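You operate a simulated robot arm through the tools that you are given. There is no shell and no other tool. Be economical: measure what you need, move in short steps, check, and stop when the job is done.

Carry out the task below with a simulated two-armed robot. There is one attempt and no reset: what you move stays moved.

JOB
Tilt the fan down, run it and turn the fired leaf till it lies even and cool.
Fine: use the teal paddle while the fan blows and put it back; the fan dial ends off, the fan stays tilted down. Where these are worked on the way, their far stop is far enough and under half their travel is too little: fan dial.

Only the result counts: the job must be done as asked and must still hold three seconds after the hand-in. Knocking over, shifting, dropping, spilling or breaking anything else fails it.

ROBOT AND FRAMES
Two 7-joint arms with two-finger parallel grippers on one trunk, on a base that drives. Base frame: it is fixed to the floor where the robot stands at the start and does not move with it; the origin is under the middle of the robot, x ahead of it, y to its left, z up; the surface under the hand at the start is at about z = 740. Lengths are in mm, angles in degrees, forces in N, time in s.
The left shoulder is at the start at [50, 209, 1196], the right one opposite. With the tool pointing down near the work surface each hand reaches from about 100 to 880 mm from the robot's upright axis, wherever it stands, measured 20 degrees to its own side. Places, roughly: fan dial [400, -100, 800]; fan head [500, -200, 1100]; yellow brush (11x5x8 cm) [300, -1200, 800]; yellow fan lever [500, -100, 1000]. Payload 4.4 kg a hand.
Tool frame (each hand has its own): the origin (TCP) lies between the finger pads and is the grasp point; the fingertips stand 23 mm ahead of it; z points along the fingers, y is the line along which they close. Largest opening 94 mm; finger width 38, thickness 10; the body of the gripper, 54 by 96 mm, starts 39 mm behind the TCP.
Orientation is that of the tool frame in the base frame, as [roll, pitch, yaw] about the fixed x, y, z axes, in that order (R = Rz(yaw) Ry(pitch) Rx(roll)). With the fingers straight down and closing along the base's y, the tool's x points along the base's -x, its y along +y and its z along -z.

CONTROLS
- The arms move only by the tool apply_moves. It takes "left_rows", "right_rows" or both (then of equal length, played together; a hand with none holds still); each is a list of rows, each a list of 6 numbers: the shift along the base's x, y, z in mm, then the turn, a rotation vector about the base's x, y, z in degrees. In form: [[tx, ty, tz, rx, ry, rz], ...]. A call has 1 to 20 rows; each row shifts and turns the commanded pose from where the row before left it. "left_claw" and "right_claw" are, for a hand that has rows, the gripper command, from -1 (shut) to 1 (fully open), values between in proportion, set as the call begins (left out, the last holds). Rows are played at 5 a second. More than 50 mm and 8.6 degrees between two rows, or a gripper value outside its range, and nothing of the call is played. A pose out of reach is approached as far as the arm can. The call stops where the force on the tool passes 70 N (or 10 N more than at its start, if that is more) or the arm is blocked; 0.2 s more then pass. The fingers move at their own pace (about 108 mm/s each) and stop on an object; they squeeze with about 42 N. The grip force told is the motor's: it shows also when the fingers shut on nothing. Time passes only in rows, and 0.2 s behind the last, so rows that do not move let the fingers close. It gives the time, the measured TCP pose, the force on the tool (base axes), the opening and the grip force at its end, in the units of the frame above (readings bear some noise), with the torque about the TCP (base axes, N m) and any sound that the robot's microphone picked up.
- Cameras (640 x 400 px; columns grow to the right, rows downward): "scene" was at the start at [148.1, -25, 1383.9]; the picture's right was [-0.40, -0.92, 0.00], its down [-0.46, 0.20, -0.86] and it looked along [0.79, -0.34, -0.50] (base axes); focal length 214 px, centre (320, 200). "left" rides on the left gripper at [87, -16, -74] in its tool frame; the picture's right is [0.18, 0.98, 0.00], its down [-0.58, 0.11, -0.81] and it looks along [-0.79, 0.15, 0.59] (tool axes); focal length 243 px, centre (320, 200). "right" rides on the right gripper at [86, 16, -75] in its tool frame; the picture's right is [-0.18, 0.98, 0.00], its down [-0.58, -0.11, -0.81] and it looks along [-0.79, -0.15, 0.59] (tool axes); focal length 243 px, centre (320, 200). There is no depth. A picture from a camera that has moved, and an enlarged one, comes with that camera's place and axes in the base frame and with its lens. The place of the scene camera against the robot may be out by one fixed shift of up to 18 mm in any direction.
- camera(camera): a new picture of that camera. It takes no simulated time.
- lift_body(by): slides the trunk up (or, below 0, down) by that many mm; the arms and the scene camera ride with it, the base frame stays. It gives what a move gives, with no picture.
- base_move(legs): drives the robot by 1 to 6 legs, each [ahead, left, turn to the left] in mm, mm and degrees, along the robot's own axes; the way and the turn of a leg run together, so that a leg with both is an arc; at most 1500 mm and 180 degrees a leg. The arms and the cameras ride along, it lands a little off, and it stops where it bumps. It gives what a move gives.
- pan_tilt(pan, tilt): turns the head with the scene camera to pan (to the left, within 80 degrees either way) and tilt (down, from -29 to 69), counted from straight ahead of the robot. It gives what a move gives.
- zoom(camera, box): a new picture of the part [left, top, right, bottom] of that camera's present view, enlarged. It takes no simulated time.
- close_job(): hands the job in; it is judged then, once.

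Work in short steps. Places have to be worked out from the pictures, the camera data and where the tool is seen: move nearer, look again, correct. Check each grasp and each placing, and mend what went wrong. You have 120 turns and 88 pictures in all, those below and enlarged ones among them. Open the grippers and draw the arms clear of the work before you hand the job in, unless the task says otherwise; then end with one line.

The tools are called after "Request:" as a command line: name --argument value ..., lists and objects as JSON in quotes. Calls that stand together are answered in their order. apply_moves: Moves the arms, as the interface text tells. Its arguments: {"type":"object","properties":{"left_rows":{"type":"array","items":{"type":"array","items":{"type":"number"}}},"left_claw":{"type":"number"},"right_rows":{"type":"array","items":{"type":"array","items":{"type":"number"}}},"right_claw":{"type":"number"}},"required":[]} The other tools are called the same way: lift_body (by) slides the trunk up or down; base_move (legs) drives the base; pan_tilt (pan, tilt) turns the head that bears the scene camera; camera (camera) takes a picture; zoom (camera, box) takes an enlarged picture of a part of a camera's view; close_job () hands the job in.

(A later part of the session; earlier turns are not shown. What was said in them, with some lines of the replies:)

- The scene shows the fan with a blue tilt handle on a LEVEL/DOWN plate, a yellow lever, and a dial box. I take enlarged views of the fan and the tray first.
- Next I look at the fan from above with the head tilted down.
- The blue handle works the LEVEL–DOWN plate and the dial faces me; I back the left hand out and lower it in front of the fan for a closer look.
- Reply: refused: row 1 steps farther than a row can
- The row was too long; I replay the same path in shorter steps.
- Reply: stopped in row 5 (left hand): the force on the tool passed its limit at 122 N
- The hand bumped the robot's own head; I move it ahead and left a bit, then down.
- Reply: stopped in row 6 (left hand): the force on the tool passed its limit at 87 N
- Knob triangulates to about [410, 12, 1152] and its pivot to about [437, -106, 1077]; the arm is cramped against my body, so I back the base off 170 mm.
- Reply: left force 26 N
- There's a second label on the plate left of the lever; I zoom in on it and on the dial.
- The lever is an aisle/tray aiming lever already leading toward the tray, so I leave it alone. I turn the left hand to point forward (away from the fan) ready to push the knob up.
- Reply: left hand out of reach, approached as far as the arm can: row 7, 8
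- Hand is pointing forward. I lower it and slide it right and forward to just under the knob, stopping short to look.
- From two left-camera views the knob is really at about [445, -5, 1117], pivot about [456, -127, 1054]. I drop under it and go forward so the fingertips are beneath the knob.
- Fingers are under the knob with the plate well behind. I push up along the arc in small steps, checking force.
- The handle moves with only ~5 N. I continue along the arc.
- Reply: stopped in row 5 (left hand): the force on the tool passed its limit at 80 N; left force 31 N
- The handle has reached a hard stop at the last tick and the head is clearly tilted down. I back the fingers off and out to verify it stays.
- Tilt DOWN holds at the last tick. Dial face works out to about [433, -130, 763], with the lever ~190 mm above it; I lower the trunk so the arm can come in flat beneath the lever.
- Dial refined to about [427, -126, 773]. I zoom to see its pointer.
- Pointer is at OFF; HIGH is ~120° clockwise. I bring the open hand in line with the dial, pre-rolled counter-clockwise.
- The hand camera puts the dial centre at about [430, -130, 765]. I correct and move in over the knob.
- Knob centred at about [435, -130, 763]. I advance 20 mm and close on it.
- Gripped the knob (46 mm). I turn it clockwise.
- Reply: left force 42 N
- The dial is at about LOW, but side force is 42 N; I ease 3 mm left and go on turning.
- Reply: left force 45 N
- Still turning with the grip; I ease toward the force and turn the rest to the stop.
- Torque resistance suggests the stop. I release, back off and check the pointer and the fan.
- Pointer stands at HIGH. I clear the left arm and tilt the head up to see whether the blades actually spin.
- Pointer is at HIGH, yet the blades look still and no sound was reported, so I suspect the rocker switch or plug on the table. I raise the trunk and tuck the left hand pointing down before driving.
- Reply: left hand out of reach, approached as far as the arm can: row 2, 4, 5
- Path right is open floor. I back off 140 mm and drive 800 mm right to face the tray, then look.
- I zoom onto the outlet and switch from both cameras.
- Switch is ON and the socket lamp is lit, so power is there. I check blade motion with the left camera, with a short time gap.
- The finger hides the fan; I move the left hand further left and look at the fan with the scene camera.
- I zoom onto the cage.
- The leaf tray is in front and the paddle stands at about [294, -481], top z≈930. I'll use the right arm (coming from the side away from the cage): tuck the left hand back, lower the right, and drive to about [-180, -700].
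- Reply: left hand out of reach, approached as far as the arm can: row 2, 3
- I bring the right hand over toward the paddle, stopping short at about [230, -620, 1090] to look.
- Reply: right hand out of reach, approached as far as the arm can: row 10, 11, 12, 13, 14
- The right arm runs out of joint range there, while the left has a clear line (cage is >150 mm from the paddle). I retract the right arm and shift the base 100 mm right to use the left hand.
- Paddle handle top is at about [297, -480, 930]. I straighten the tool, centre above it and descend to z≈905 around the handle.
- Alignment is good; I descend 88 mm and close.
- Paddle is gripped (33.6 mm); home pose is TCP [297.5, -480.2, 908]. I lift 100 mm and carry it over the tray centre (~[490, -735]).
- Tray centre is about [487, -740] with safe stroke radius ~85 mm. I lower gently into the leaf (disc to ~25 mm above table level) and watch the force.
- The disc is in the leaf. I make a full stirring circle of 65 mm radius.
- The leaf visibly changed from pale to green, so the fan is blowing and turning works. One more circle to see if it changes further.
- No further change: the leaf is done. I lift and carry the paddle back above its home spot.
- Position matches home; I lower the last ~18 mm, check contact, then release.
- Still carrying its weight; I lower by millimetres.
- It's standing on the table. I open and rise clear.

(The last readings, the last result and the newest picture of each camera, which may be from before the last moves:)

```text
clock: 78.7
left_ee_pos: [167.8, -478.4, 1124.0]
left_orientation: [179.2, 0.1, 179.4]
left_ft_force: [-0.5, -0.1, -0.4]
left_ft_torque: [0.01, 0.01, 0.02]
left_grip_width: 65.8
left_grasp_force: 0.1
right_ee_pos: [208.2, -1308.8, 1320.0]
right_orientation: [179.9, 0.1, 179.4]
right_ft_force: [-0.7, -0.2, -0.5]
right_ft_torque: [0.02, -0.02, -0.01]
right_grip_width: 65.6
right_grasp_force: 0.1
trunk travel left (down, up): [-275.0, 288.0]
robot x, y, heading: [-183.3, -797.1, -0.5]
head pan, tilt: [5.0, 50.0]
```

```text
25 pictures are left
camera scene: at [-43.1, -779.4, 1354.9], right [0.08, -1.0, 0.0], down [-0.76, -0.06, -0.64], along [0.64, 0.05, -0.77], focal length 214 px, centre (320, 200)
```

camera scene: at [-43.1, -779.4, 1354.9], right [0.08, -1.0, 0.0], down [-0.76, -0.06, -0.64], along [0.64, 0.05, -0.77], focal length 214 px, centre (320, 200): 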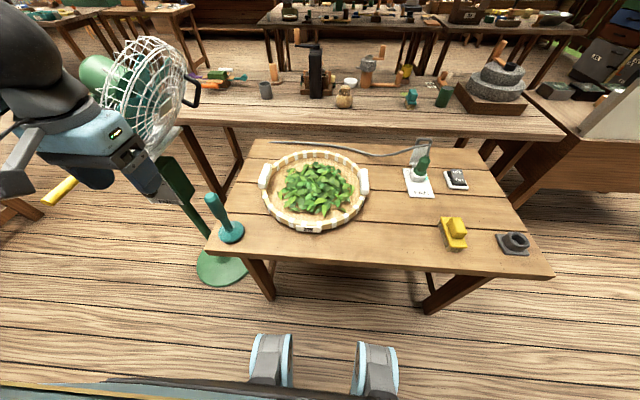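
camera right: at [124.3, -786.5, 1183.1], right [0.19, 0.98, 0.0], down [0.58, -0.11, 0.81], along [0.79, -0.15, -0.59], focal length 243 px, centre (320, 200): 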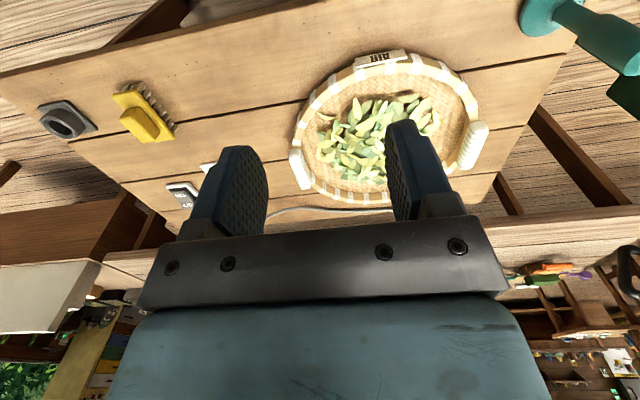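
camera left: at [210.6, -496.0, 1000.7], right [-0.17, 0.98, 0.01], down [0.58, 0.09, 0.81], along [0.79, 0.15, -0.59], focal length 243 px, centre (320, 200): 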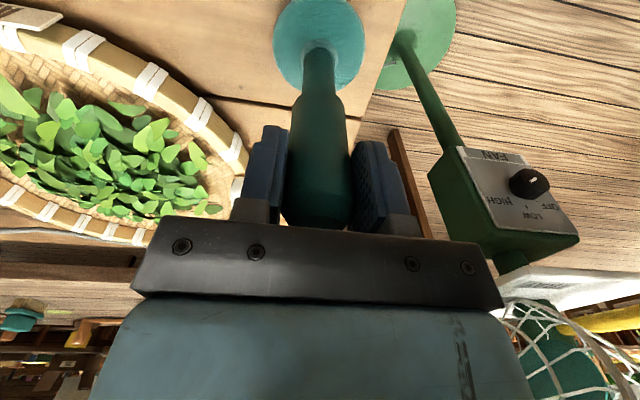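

Paddle stands back home. I drive the base back to the dial position: back, left, forward.

Request:
base_move --legs '[[-130, 0, 0.6], [0, 797, 0], [143, 0, 0]]'

Request:
pan_tilt --pan -15 --tilt 50

Request:
camera --camera "scene"

```text
clock: 88.1
left_ee_pos: [176.9, 344.7, 1126.0]
left_orientation: [179.2, 0.0, -179.9]
left_ft_force: [0.4, -0.1, -0.7]
left_ft_torque: [0.01, 0.05, 0.0]
left_grip_width: 65.7
left_grasp_force: 0.0
right_ee_pos: [227.7, -485.4, 1318.6]
right_orientation: [-180.0, 0.0, -179.9]
right_ft_force: [-0.7, 0.2, -0.9]
right_ft_torque: [0.03, 0.03, 0.03]
right_grip_width: 66.0
right_grasp_force: 0.0
trunk travel left (down, up): [-275.0, 288.0]
robot x, y, heading: [-170.6, 23.4, 0.3]
head pan, tilt: [5.0, 50.0]
```

```text
clock: 88.9
left_ee_pos: [178.2, 344.9, 1124.3]
left_orientation: [179.2, -0.1, -179.9]
left_ft_force: [0.7, -0.1, 0.2]
left_ft_torque: [-0.02, 0.04, -0.02]
left_grip_width: 65.9
left_grasp_force: 0.0
right_ee_pos: [226.7, -485.1, 1319.6]
right_orientation: [-180.0, -0.1, -179.9]
right_ft_force: [-0.3, 0.3, -0.7]
right_ft_torque: [-0.01, 0.01, 0.02]
right_grip_width: 65.5
right_grasp_force: 0.0
trunk travel left (down, up): [-275.0, 288.0]
robot x, y, heading: [-172.9, 21.0, 0.4]
head pan, tilt: [-15.0, 50.0]
```

```text
24 pictures are left
camera scene: at [-32.0, 15.8, 1354.7], right [-0.26, -0.97, 0.0], down [-0.74, 0.2, -0.64], along [0.62, -0.17, -0.77], focal length 214 px, centre (320, 200)
```

scene: 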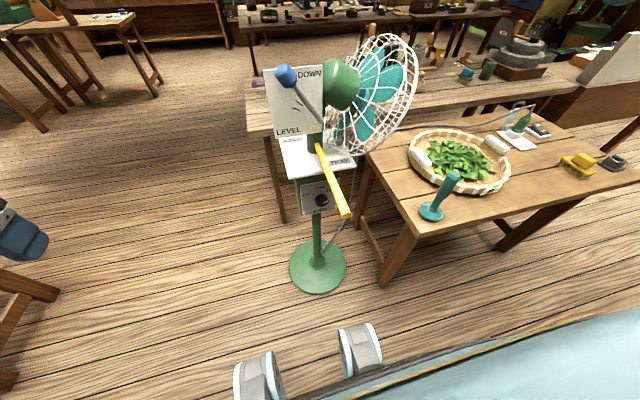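

Everything stands as before. I bring the left hand in and turn it to point forward again, as earlier.

Request:
apply_moves --left_rows '[[33, -36, 0, 0, 0, 0], [33, -36, 0, 0, 0, 0], [0, -45, 10, 0, 0, 0], [5, -5, 0, 0, -8.2, 0], [5, -5, 0, 0, -8.2, 0], [5, -5, 0, 0, -8.2, 0], [5, -5, 0, 0, -8.2, 0], [5, -5, 0, 0, -8.2, 0], [5, -5, 0, 0, -8.2, 0], [5, -5, 0, 0, -8.2, 0], [5, -5, 0, 0, -8.2, 0], [5, -5, 0, 0, -8.2, 0], [5, -5, 0, 0, -8.2, 0], [5, -5, 0, 0, -8, 0], [0, -40, -10, 0, 0, 0], [0, -40, 0, 0, 0, 0]]' --left_claw 0.6

Request:
lift_body --by -220

```text
clock: 92.3
left_ee_pos: [305.0, 88.7, 1125.0]
left_orientation: [44.6, 89.9, 45.4]
left_ft_force: [0.2, -0.5, 0.0]
left_ft_torque: [0.01, 0.0, 0.03]
left_grip_width: 75.1
left_grasp_force: 0.0
left hand out of reach, approached as far as the arm can: row 10, 11
right_ee_pos: [227.8, -487.6, 1317.8]
right_orientation: [179.9, 0.0, -179.9]
right_ft_force: [0.2, 0.1, 0.0]
right_ft_torque: [0.03, 0.0, 0.04]
right_grip_width: 65.8
right_grasp_force: 0.0
trunk travel left (down, up): [-275.0, 288.0]
robot x, y, heading: [-172.5, 22.2, 0.2]
head pan, tilt: [-15.0, 50.0]
```

```text
clock: 94.6
left_ee_pos: [305.0, 90.8, 905.8]
left_orientation: [-62.9, 90.0, -62.3]
left_ft_force: [0.3, 0.0, 1.0]
left_ft_torque: [0.01, 0.01, 0.01]
left_grip_width: 75.2
left_grasp_force: 0.1
right_ee_pos: [227.3, -486.4, 1097.5]
right_orientation: [-180.0, -0.1, -179.8]
right_ft_force: [-0.3, -0.1, -0.2]
right_ft_torque: [0.04, 0.03, 0.04]
right_grip_width: 66.0
right_grasp_force: 0.0
trunk travel left (down, up): [-55.0, 508.0]
robot x, y, heading: [-171.7, 24.8, 0.1]
head pan, tilt: [-15.0, 50.0]
```

I drop to dial height, slide right beneath the lever and pre-roll clockwise.

Request:
apply_moves --left_rows '[[0, 0, -47, 0, 0, 0], [0, 0, -47, 0, 0, 0], [0, 0, -46, 0, 0, 0], [0, -36, 0, 7.5, 0, 0], [0, -37, 0, 7.5, 0, 0], [0, -37, 0, 7.5, 0, 0], [0, -37, 0, 7.5, 0, 0], [0, -37, 0, 7.5, 0, 0], [0, -36, 0, 7.5, 0, 0], [0, 0, 0, 7.5, 0, 0], [15, 0, 0, 7, 0, 0]]'

Request:
camera --camera "left"

```text
clock: 97.0
left_ee_pos: [319.6, -131.0, 765.8]
left_orientation: [89.3, 30.4, 90.1]
left_ft_force: [0.4, 0.9, 0.8]
left_ft_torque: [0.0, -0.01, -0.02]
left_grip_width: 75.2
left_grasp_force: 0.1
right_ee_pos: [226.3, -485.5, 1098.9]
right_orientation: [180.0, 0.1, -179.9]
right_ft_force: [0.1, 0.7, -0.2]
right_ft_torque: [-0.02, -0.01, -0.02]
right_grip_width: 65.9
right_grasp_force: 0.0
trunk travel left (down, up): [-55.0, 508.0]
robot x, y, heading: [-173.9, 24.2, -0.2]
head pan, tilt: [-15.0, 50.0]
```

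```text
23 pictures are left
camera left: at [244.5, -64.9, 707.5], right [-0.01, 0.66, 0.75], down [-0.81, -0.45, 0.38], along [0.59, -0.6, 0.54], focal length 243 px, centre (320, 200)
```

left: 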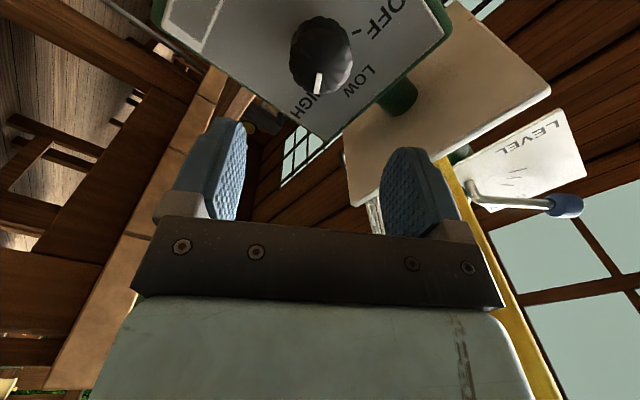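

Aligned with the dial within a few mm. I move in and close on the knob.

Request:
apply_moves --left_rows '[[25, 2, -1, 0, 0, 0], [25, 0, 0, 0, 0, 0], [25, 0, 0, 0, 0, 0], [20, 0, 0, 0, 0, 0], [11, 0, 0, 0, 0, 0], [0, 0, 0, 0, 0, 0]]'

Request:
apply_moves --left_rows '[[0, 0, 0, 0, 0, 0], [0, 0, 0, 0, 0, 0], [0, 0, 0, 0, 0, 0]]' --left_claw -0.4

Request:
camera --camera "left"

```text
clock: 98.4
left_ee_pos: [426.4, -128.7, 766.0]
left_orientation: [89.3, 30.6, 90.0]
left_ft_force: [0.0, -0.3, 0.8]
left_ft_torque: [0.0, 0.01, -0.02]
left_grip_width: 75.2
left_grasp_force: 0.2
right_ee_pos: [227.3, -486.1, 1099.4]
right_orientation: [180.0, 0.0, -179.9]
right_ft_force: [-0.7, -0.7, -0.1]
right_ft_torque: [-0.02, -0.01, 0.02]
right_grip_width: 65.9
right_grasp_force: 0.1
trunk travel left (down, up): [-55.0, 508.0]
robot x, y, heading: [-172.9, 24.7, 0.1]
head pan, tilt: [-15.0, 50.0]
```

```text
clock: 99.2
left_ee_pos: [426.1, -128.2, 766.1]
left_orientation: [89.2, 30.5, 90.1]
left_ft_force: [2.0, 1.9, 5.2]
left_ft_torque: [0.01, 0.87, -0.48]
left_grip_width: 46.0
left_grasp_force: 45.0
right_ee_pos: [226.4, -485.7, 1100.0]
right_orientation: [179.9, 0.0, -179.9]
right_ft_force: [-0.2, 0.5, 0.2]
right_ft_torque: [0.0, -0.04, -0.02]
right_grip_width: 65.6
right_grasp_force: 0.1
trunk travel left (down, up): [-55.0, 508.0]
robot x, y, heading: [-172.8, 25.6, -0.1]
head pan, tilt: [-15.0, 50.0]
```

```text
22 pictures are left
camera left: at [350.4, -62.7, 707.0], right [-0.01, 0.66, 0.75], down [-0.81, -0.45, 0.38], along [0.59, -0.6, 0.54], focal length 243 px, centre (320, 200)
```

left: 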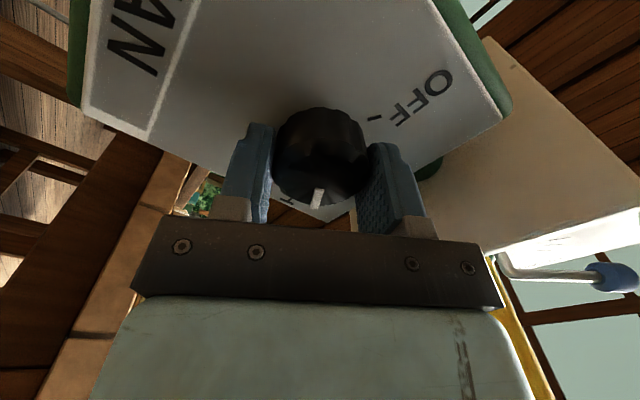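

Gripped well. I turn counter-clockwise the first ~64°.

Request:
apply_moves --left_rows '[[0, 0, 0, -8, 0, 0], [0, 0, 0, -8, 0, 0], [0, 0, 0, -8, 0, 0], [0, 0, 0, -8, 0, 0], [0, 0, 0, -8, 0, 0], [0, 0, 0, -8, 0, 0], [0, 0, 0, -8, 0, 0], [0, 0, 0, -8, 0, 0]]'

```text
clock: 101.0
left_ee_pos: [425.5, -126.4, 766.2]
left_orientation: [-87.2, 85.2, -86.4]
left_ft_force: [-8.4, 16.4, 21.4]
left_ft_torque: [0.05, 0.16, -0.47]
left_grip_width: 46.1
left_grasp_force: 44.7
right_ee_pos: [225.5, -485.1, 1100.8]
right_orientation: [-179.9, 0.2, -179.9]
right_ft_force: [0.2, 0.2, 0.1]
right_ft_torque: [0.02, -0.01, -0.02]
right_grip_width: 65.8
right_grasp_force: 0.0
trunk travel left (down, up): [-55.0, 508.0]
robot x, y, heading: [-172.0, 22.9, 0.3]
head pan, tilt: [-15.0, 50.0]
```

Forces are moderate. I continue the remaining ~56° toward OFF.

Request:
apply_moves --left_rows '[[0, 1, 1, -8, 0, 0], [0, 0, 0, -8, 0, 0], [0, 0, 0, -8, 0, 0], [0, 0, 0, -8, 0, 0], [0, 0, 0, -8, 0, 0], [0, 0, 0, -8, 0, 0], [0, 0, 0, -8, 0, 0]]'

Request:
camera --camera "left"

```text
clock: 102.6
left_ee_pos: [425.6, -124.4, 766.1]
left_orientation: [-90.8, 29.3, -89.8]
left_ft_force: [-8.8, 31.2, -1.3]
left_ft_torque: [0.42, -0.79, -0.46]
left_grip_width: 46.2
left_grasp_force: 45.3
right_ee_pos: [226.7, -483.2, 1100.3]
right_orientation: [-179.9, 0.1, -179.8]
right_ft_force: [-1.3, 0.1, 0.3]
right_ft_torque: [-0.01, -0.02, 0.04]
right_grip_width: 65.8
right_grasp_force: 0.0
trunk travel left (down, up): [-55.0, 508.0]
robot x, y, heading: [-171.0, 27.5, 0.4]
head pan, tilt: [-15.0, 50.0]
```

```text
21 pictures are left
camera left: at [350.6, -208.5, 738.7], right [-0.01, 0.32, -0.95], down [-0.81, 0.55, 0.2], along [0.59, 0.77, 0.25], focal length 243 px, centre (320, 200)
```

left: 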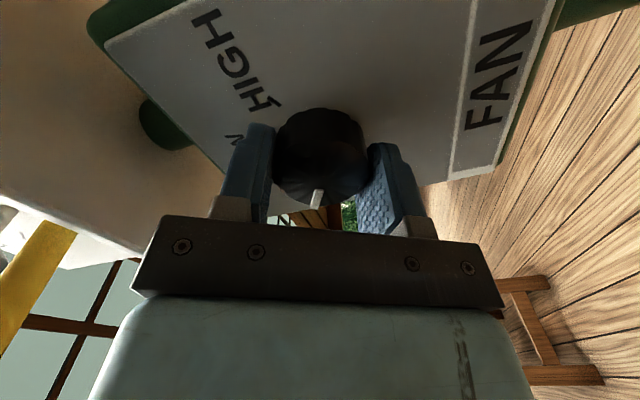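

Torque of +0.42 N m shows the stop. I release, back off and check the pointer.

Request:
apply_moves --left_rows '[[0, 0, 0, 0, 0, 0], [0, -2, 0, 0, 0, 0], [-20, 0, 0, 0, 0, 0], [-40, 0, 0, 0, 0, 0], [-45, 0, 0, 0, 0, 0]]' --left_claw 0.6

Request:
zoom --camera "left" --box '[160, 0, 480, 200]'

Request:
zoom --camera "scene" --box '[260, 60, 380, 160]'

```text
clock: 103.8
left_ee_pos: [321.1, -128.4, 763.9]
left_orientation: [-90.6, 29.4, -89.9]
left_ft_force: [-0.8, 0.4, 0.0]
left_ft_torque: [0.0, 0.02, 0.0]
left_grip_width: 75.2
left_grasp_force: 0.1
right_ee_pos: [226.7, -486.3, 1099.7]
right_orientation: [-180.0, 0.1, -179.9]
right_ft_force: [0.9, -0.3, -0.7]
right_ft_torque: [-0.03, -0.03, 0.0]
right_grip_width: 65.9
right_grasp_force: 0.1
trunk travel left (down, up): [-55.0, 508.0]
robot x, y, heading: [-173.0, 24.4, 0.1]
head pan, tilt: [-15.0, 50.0]
```

```text
2.00 times, centred on (320, 100) of left
camera zoom: at [246.0, -212.4, 735.6], right [-0.01, 0.32, -0.95], down [-0.81, 0.55, 0.2], along [0.59, 0.77, 0.25], focal length 485 px, centre (320, 400)
```

zoom: 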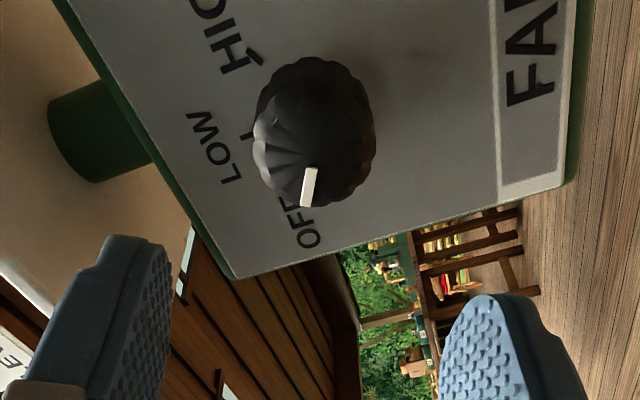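

```text
4.00 times, centred on (320, 110) of scene
camera zoom: at [-32.1, 15.5, 1134.8], right [-0.26, -0.97, 0.0], down [-0.74, 0.2, -0.64], along [0.62, -0.17, -0.77], focal length 858 px, centre (320, 560)
```

zoom: 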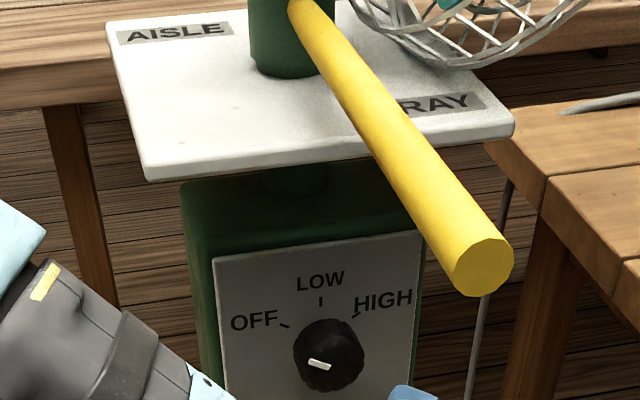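

Pointer is back at OFF, as at the start. I withdraw the left arm to the left and take a last look.

Request:
apply_moves --left_rows '[[-20, 20, 0, 7, 0, 0], [0, 45, 0, 7, 0, 0], [0, 45, 0, 7, 0, 0], [0, 45, 0, 7, 0, 0], [0, 45, 0, 7, 0, 0], [0, 20, 0, 7, 0, 0]]'

Request:
pan_tilt --pan -25 --tilt 25

Request:
camera --camera "scene"

```text
clock: 105.2
left_ee_pos: [300.7, 90.3, 766.5]
left_orientation: [-90.8, 71.5, -90.0]
left_ft_force: [-0.7, 0.8, -0.9]
left_ft_torque: [-0.02, 0.0, 0.0]
left_grip_width: 75.1
left_grasp_force: 0.1
right_ee_pos: [228.1, -484.8, 1099.8]
right_orientation: [180.0, 0.1, -179.8]
right_ft_force: [0.6, 0.8, -0.5]
right_ft_torque: [0.01, 0.0, 0.0]
right_grip_width: 65.9
right_grasp_force: 0.1
trunk travel left (down, up): [-55.0, 508.0]
robot x, y, heading: [-170.8, 28.0, 0.4]
head pan, tilt: [-15.0, 50.0]
```

```text
clock: 106.1
left_ee_pos: [301.0, 90.0, 766.1]
left_orientation: [-90.7, 71.3, -90.0]
left_ft_force: [0.6, -0.2, 0.3]
left_ft_torque: [0.01, 0.0, -0.03]
left_grip_width: 75.3
left_grasp_force: 0.0
right_ee_pos: [226.9, -487.2, 1099.9]
right_orientation: [-180.0, 0.0, -179.9]
right_ft_force: [-0.2, -0.4, 0.0]
right_ft_torque: [-0.02, -0.03, 0.04]
right_grip_width: 66.1
right_grasp_force: 0.0
trunk travel left (down, up): [-55.0, 508.0]
robot x, y, heading: [-173.5, 25.9, -0.1]
head pan, tilt: [-25.0, 25.0]
```

```text
18 pictures are left
camera scene: at [-22.6, -3.3, 1172.1], right [-0.42, -0.91, 0.0], down [-0.38, 0.18, -0.91], along [0.82, -0.38, -0.42], focal length 214 px, centre (320, 200)
```

scene: 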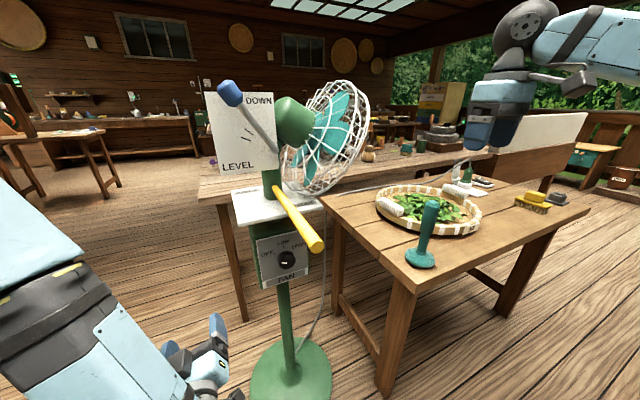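

The fan is tilted down and its dial is off. The leaf is green and even, the paddle is home and both hands are clear, so I hand in.

Request:
close_job

```text
The job is handed in.
```

The job is handed in: the fan is tilted down with its dial at OFF, the fired leaf was turned in the tray with the fan on HIGH until it changed from pale to an even green, and the teal paddle stands back where it was.
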